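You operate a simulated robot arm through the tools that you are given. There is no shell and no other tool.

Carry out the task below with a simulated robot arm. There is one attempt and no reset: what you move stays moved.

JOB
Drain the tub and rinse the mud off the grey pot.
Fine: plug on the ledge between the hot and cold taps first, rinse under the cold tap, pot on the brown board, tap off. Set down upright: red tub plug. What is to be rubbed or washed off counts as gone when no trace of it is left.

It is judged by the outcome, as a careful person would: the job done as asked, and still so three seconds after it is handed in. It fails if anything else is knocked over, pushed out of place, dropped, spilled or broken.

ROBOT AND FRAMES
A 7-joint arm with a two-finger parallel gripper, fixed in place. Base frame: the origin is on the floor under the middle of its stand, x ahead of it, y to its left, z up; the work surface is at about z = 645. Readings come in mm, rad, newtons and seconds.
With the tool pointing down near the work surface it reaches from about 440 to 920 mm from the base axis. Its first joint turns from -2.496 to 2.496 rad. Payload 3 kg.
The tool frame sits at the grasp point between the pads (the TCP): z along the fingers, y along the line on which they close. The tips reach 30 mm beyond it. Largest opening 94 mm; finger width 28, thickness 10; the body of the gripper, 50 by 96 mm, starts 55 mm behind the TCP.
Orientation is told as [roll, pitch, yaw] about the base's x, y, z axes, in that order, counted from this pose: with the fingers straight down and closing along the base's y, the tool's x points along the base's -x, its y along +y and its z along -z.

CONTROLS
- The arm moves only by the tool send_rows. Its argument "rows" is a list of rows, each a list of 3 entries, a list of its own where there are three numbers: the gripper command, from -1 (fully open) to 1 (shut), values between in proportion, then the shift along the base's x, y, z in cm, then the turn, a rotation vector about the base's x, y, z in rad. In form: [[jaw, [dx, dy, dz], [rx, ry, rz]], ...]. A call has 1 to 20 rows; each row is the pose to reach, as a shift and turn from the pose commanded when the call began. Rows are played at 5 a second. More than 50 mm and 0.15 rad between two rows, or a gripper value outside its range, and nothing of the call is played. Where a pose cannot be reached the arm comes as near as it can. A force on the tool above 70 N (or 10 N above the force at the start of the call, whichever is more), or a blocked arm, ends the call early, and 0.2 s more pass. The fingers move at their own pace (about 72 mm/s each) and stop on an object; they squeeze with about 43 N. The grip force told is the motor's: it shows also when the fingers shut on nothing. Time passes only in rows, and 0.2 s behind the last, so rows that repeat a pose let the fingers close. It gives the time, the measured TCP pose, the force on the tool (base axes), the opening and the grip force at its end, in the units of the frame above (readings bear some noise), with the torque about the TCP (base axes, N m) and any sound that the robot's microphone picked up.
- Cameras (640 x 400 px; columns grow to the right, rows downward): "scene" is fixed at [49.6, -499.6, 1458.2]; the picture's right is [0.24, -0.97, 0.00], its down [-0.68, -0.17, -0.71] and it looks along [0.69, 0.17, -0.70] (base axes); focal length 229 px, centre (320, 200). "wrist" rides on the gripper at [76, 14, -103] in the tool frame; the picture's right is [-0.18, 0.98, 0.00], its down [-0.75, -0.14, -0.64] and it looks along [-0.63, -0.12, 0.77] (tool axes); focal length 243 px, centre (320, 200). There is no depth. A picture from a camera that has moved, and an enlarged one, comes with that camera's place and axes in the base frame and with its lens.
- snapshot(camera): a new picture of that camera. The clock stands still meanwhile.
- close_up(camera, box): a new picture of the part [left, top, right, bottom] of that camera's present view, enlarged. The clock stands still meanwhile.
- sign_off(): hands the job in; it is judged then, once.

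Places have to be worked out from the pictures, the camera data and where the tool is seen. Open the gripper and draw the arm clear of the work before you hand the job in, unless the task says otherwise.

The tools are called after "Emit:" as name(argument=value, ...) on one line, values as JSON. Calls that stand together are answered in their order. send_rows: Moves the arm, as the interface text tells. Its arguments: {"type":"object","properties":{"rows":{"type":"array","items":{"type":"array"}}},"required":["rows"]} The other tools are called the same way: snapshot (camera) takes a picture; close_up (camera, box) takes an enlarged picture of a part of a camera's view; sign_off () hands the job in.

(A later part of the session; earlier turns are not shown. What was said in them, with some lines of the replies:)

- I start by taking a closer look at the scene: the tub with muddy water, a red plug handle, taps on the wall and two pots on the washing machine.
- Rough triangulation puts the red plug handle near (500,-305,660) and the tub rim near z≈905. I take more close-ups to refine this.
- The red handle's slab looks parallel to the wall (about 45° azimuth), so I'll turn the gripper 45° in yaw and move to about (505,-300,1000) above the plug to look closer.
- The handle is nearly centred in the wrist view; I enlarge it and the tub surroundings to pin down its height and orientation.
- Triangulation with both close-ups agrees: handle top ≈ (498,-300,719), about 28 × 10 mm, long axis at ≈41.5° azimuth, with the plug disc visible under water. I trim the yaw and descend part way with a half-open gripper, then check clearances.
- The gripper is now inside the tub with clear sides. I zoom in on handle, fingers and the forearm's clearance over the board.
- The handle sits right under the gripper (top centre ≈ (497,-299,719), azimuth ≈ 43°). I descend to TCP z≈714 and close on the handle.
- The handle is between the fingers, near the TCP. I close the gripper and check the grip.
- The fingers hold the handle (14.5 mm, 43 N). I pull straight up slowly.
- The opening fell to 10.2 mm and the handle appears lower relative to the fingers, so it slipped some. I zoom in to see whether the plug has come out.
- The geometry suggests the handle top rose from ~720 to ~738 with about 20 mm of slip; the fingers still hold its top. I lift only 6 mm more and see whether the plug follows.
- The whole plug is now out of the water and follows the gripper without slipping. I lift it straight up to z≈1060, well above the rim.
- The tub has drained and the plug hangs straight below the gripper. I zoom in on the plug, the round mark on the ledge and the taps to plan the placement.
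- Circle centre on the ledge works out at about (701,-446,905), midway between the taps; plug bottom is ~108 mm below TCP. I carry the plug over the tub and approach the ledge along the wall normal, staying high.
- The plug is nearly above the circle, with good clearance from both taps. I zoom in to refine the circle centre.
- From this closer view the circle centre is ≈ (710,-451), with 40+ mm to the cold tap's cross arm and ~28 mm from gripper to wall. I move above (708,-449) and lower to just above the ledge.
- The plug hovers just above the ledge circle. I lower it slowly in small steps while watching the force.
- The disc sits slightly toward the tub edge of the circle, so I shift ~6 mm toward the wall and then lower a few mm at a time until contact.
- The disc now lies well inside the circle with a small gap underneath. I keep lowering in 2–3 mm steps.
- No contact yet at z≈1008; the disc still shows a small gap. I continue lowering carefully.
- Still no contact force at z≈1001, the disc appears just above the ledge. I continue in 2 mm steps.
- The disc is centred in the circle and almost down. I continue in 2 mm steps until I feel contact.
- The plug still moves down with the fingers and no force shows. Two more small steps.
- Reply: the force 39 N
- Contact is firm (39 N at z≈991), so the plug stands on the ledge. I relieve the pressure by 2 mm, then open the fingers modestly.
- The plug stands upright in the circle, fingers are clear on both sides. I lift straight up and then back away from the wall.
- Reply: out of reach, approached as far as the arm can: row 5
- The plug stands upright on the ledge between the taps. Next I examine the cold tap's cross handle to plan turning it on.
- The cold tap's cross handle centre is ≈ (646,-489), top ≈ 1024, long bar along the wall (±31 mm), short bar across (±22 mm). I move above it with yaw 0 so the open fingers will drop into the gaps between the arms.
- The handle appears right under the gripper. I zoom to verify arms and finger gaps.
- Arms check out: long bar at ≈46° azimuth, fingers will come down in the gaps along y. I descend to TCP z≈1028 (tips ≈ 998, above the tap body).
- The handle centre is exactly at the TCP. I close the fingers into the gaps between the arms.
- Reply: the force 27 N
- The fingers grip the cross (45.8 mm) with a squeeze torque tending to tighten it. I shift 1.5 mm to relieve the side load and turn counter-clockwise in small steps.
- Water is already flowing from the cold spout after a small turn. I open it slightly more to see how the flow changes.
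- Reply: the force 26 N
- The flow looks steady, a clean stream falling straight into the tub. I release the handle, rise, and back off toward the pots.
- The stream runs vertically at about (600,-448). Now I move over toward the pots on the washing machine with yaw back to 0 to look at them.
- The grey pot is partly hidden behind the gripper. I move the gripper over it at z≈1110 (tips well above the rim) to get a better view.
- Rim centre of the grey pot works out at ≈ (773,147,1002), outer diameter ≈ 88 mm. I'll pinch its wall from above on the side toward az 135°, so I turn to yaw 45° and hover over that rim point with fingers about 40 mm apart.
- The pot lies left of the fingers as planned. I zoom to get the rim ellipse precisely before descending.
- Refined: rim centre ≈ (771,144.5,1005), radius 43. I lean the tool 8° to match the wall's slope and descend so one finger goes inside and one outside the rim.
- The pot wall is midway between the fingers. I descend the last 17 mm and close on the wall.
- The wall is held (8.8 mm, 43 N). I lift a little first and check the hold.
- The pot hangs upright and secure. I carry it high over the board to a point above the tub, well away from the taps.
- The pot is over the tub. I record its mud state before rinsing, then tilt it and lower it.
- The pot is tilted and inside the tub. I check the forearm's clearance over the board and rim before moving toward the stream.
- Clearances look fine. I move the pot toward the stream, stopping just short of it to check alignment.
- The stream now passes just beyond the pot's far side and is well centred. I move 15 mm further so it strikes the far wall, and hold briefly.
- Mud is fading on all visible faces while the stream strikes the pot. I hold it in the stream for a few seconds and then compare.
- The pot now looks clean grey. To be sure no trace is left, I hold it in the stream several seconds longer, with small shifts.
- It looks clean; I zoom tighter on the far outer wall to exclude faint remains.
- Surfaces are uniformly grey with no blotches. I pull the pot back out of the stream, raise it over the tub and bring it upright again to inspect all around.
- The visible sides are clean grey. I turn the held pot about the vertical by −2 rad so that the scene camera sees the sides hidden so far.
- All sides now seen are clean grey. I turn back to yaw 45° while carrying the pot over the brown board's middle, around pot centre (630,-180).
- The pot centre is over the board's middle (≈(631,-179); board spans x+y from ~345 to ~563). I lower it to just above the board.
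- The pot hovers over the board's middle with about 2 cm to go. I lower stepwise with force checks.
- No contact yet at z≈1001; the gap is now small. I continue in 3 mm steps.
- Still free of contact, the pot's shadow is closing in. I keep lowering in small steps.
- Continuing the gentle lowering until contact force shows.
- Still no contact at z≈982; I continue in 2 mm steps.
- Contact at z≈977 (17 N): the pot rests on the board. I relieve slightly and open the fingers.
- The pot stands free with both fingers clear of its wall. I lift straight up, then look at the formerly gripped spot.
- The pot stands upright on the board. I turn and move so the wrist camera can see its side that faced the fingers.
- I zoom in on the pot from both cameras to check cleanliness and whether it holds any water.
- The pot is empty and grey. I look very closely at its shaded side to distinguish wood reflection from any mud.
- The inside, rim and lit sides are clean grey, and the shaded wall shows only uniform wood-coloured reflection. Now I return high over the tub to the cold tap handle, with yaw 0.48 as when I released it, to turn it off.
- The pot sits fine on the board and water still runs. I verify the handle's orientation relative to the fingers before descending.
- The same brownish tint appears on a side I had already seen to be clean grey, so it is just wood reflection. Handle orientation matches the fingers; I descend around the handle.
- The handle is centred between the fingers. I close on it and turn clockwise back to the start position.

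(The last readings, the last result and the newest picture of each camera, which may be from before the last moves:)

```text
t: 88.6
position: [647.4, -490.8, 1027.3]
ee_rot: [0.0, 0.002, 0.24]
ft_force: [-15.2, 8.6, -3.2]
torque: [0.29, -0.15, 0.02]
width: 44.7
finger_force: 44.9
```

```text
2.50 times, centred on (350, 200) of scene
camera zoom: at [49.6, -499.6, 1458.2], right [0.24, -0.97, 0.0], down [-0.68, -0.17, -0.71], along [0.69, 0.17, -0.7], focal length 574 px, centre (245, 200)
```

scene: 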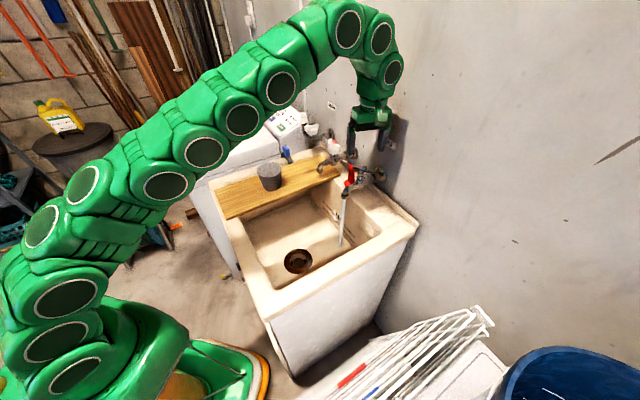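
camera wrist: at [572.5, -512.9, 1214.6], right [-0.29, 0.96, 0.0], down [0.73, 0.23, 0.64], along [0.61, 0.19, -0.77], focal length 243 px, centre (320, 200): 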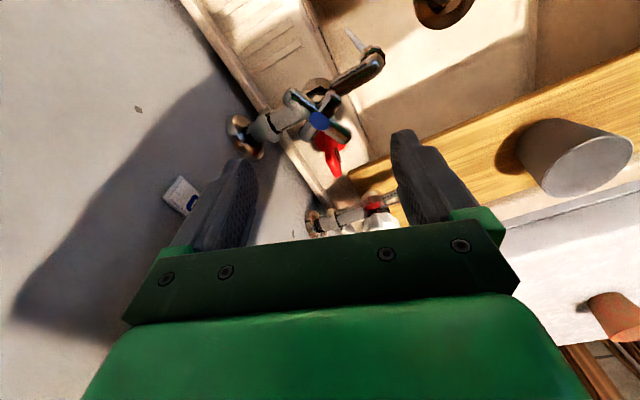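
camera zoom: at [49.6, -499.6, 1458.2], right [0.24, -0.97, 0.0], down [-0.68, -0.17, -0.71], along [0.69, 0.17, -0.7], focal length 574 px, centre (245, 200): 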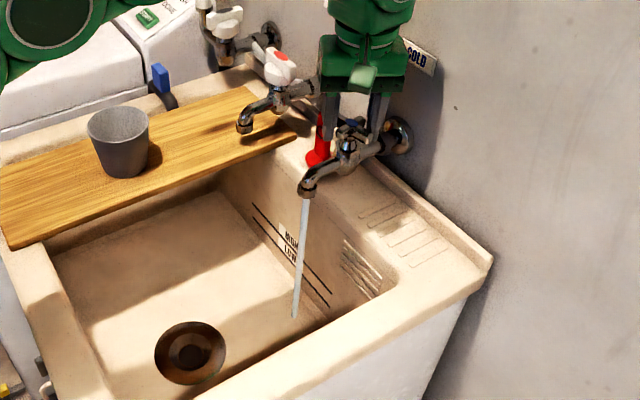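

The handle follows; the stream is still on at this angle. I continue clockwise to the closed stop, a little past the original zero.

Emit:
send_rows(rows=[[0.3, [0, 0, 0], [0, 0, -0.08]], [0.3, [0, 0, 0], [0, 0, -0.16]], [0.3, [0, 0, 0], [0, 0, -0.22]], [0.3, [0, 0, 0], [0, 0, -0.24]], [0.3, [0, 0, 0], [0, 0, -0.24]]])

Emit:
close_up(camera="wrist", box=[200, 0, 440, 240])

Emit:
close_up(camera="scene", box=[280, 120, 420, 280])

```text
t: 89.8
position: [647.1, -490.9, 1027.7]
ee_rot: [0.002, 0.001, 0.002]
ft_force: [-40.9, 13.9, -9.9]
torque: [0.37, 0.45, 2.33]
width: 44.7
finger_force: 44.9
```

```text
1.67 times, centred on (320, 120) of wrist
camera zoom: at [570.6, -476.5, 1130.8], right [0.18, 0.98, 0.0], down [0.76, -0.14, 0.64], along [0.63, -0.12, -0.77], focal length 404 px, centre (320, 333)
```

zoom: 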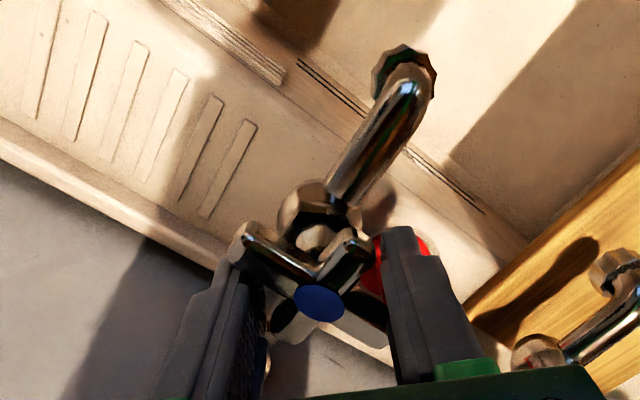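

```text
2.50 times, centred on (350, 200) of scene
camera zoom: at [49.6, -499.6, 1458.2], right [0.24, -0.97, 0.0], down [-0.68, -0.17, -0.71], along [0.69, 0.17, -0.7], focal length 574 px, centre (245, 200)
```

zoom: 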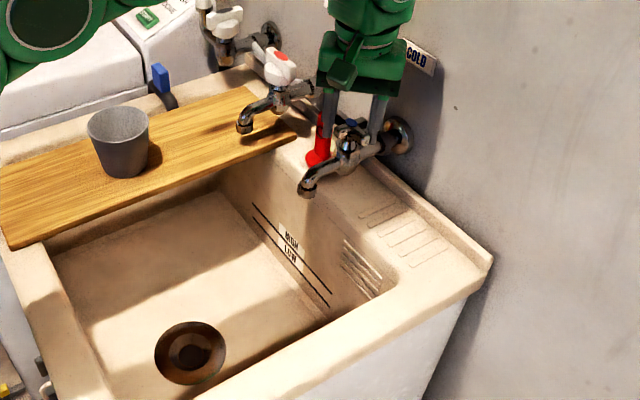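

The water has stopped and the torque (2.3 N·m) shows the handle is at its stop. I open the fingers and rise straight up.

Emit:
send_rows(rows=[[0, [0, 0, 0], [0, 0, 0]], [-0.5, [0, 0, 0], [0, 0, 0]], [-0.8, [0, 0, 0], [0, 0, 0]], [-0.8, [0, 0, 2], [0, 0, 0]], [-0.8, [0, 0, 5], [0, 0, 0]], [-0.8, [0, 0, 8], [0, 0, 0]], [-0.8, [0, 0, 8], [0, 0, 0]]])

Emit:
snapshot(camera="wrist")

Emit:
close_up(camera="scene", box=[280, 120, 420, 280])

```text
t: 91.4
position: [647.0, -491.4, 1107.8]
ee_rot: [-0.001, 0.0, 0.004]
ft_force: [-0.3, 0.0, -0.1]
torque: [-0.02, -0.03, -0.04]
width: 84.5
finger_force: 0.0
```

```text
taken
camera wrist: at [571.7, -477.6, 1210.2], right [0.18, 0.98, 0.0], down [0.75, -0.14, 0.64], along [0.63, -0.12, -0.77], focal length 243 px, centre (320, 200)
```

wrist: 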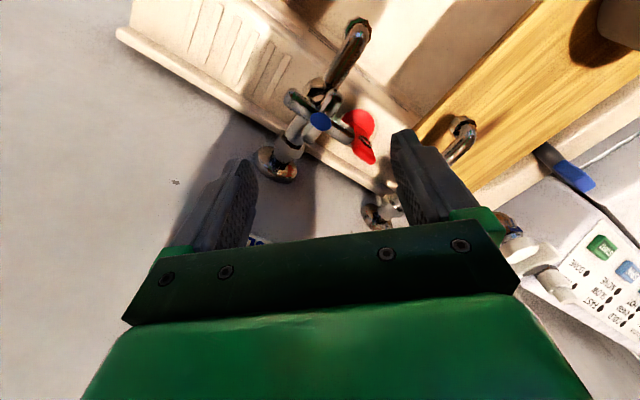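

```text
2.50 times, centred on (350, 200) of scene
camera zoom: at [49.6, -499.6, 1458.2], right [0.24, -0.97, 0.0], down [-0.68, -0.17, -0.71], along [0.69, 0.17, -0.7], focal length 574 px, centre (245, 200)
```

zoom: 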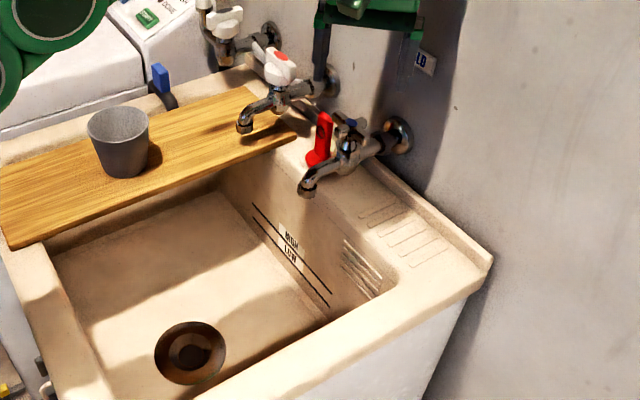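

Water is off and the plug and pot stand undisturbed. I draw the arm back to its starting area, gripper open.

Emit:
send_rows(rows=[[-1, [-2, 3, 1], [0, 0, 0]], [-1, [-4, 6, 2.5], [0, 0, 0]], [-1, [-6, 9.5, 4], [0, 0, 0]], [-1, [-7.5, 13.5, 5.5], [0, 0, 0]], [-1, [-8.5, 17.5, 7], [0, 0, 0]], [-1, [-9.3, 21.5, 8.5], [0, 0, 0]], [-1, [-10, 25.5, 10], [0, 0, 0]], [-1, [-10.5, 29.5, 11.5], [0, 0, 0]], [-1, [-10.8, 33.5, 13.5], [0, 0, 0]], [-1, [-10.8, 38.3, 14.8], [0, 0, 0]], [-1, [-10.8, 38.3, 15.4], [0, 0, 0]], [-1, [-10.8, 38.3, 15.4], [0, 0, 0]]])

Emit:
snapshot(camera="wrist")

Emit:
snapshot(camera="scene")

Emit:
close_up(camera="scene", box=[210, 120, 420, 260])

```text
t: 94.0
position: [540.3, -107.7, 1260.7]
ee_rot: [-0.001, -0.001, 0.001]
ft_force: [-1.0, 0.7, 0.1]
torque: [-0.03, 0.02, 0.01]
width: 93.7
finger_force: 0.0
```

```text
taken
camera wrist: at [463.2, -93.1, 1363.9], right [0.18, 0.98, 0.0], down [0.75, -0.14, 0.64], along [0.63, -0.12, -0.77], focal length 243 px, centre (320, 200)
```

wrist: 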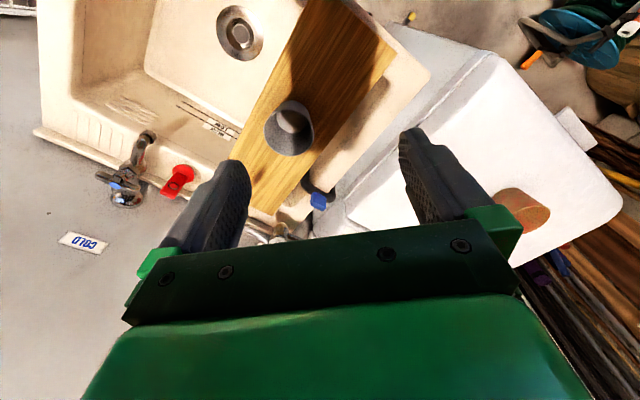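

```text
taken
```

scene: 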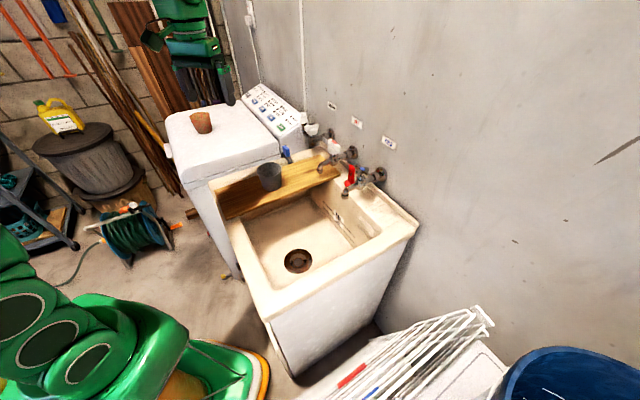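

```text
2.86 times, centred on (315, 190) of scene
camera zoom: at [49.6, -499.6, 1458.2], right [0.24, -0.97, 0.0], down [-0.68, -0.17, -0.71], along [0.69, 0.17, -0.7], focal length 656 px, centre (334, 229)
```

zoom: 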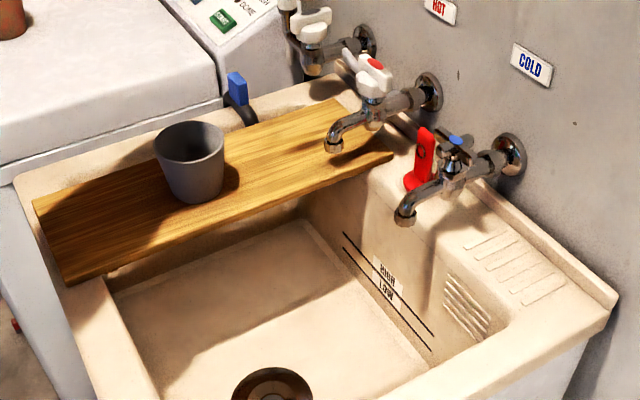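

Everything looks in place; a last close look at pot, spout and plug before handing in.

Emit:
close_up(camera="scene", box=[250, 150, 300, 200])

Emit:
close_up(camera="wrist", box=[90, 80, 340, 220])

Emit:
close_up(camera="scene", box=[325, 150, 395, 220])

```text
8.00 times, centred on (275, 175) of scene
camera zoom: at [49.6, -499.6, 1458.2], right [0.24, -0.97, 0.0], down [-0.68, -0.17, -0.71], along [0.69, 0.17, -0.7], focal length 1836 px, centre (680, 400)
```

zoom: 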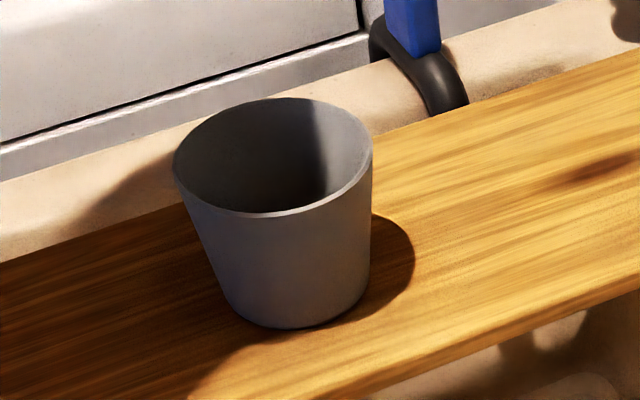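

```text
2.56 times, centred on (215, 150) of wrist
camera zoom: at [463.2, -93.1, 1363.9], right [0.18, 0.98, 0.0], down [0.75, -0.14, 0.64], along [0.63, -0.12, -0.77], focal length 621 px, centre (589, 328)
```

zoom: 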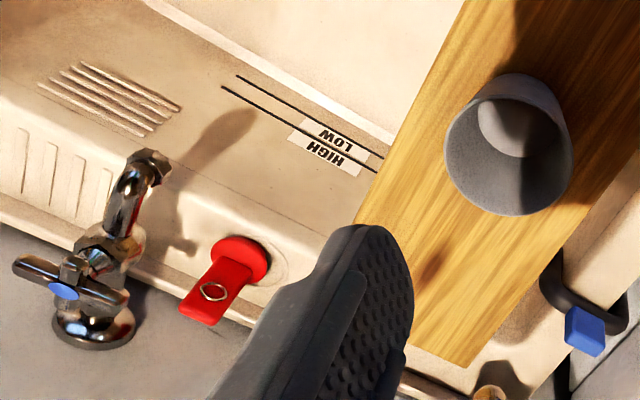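

```text
5.71 times, centred on (360, 185) of scene
camera zoom: at [49.6, -499.6, 1458.2], right [0.24, -0.97, 0.0], down [-0.68, -0.17, -0.71], along [0.69, 0.17, -0.7], focal length 1311 px, centre (91, 286)
```

zoom: 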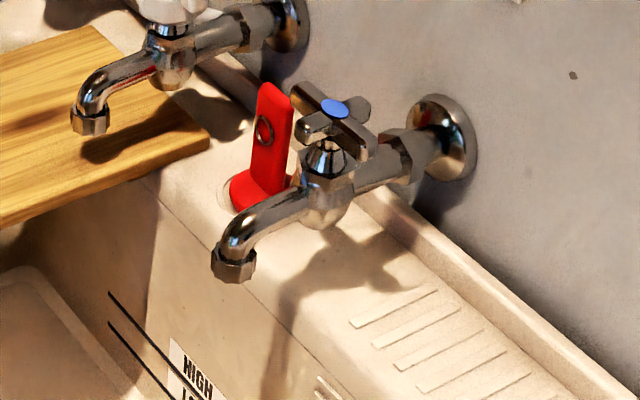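

The tub is empty and the plug stands upright on the ledge between the hot and cold taps. The grey pot is clean and upright on the brown board, the cold tap is off, and the arm is clear with the gripper open. I hand the job in.

Emit:
sign_off()

```text
The job is handed in.
```

The job is done and handed in:

- **Tub:** I pulled the plug and the tub drained completely.
- **Plug:** it was out and set upright on the ledge between the hot and cold taps before any rinsing.
- **Grey pot:** I held it under the cold tap for about 7 seconds. In close-ups of the inside and all round the sides I could see no mud. I had no view of the underside of its base.
- **Placement:** the pot stands upright and empty on the brown board.
- **Tap:** the cold tap is turned off to its stop and no water is running.

As far as the pictures show, nothing else moved, and the red pot is still on the washing machine. The arm is back near its starting position with the gripper open.
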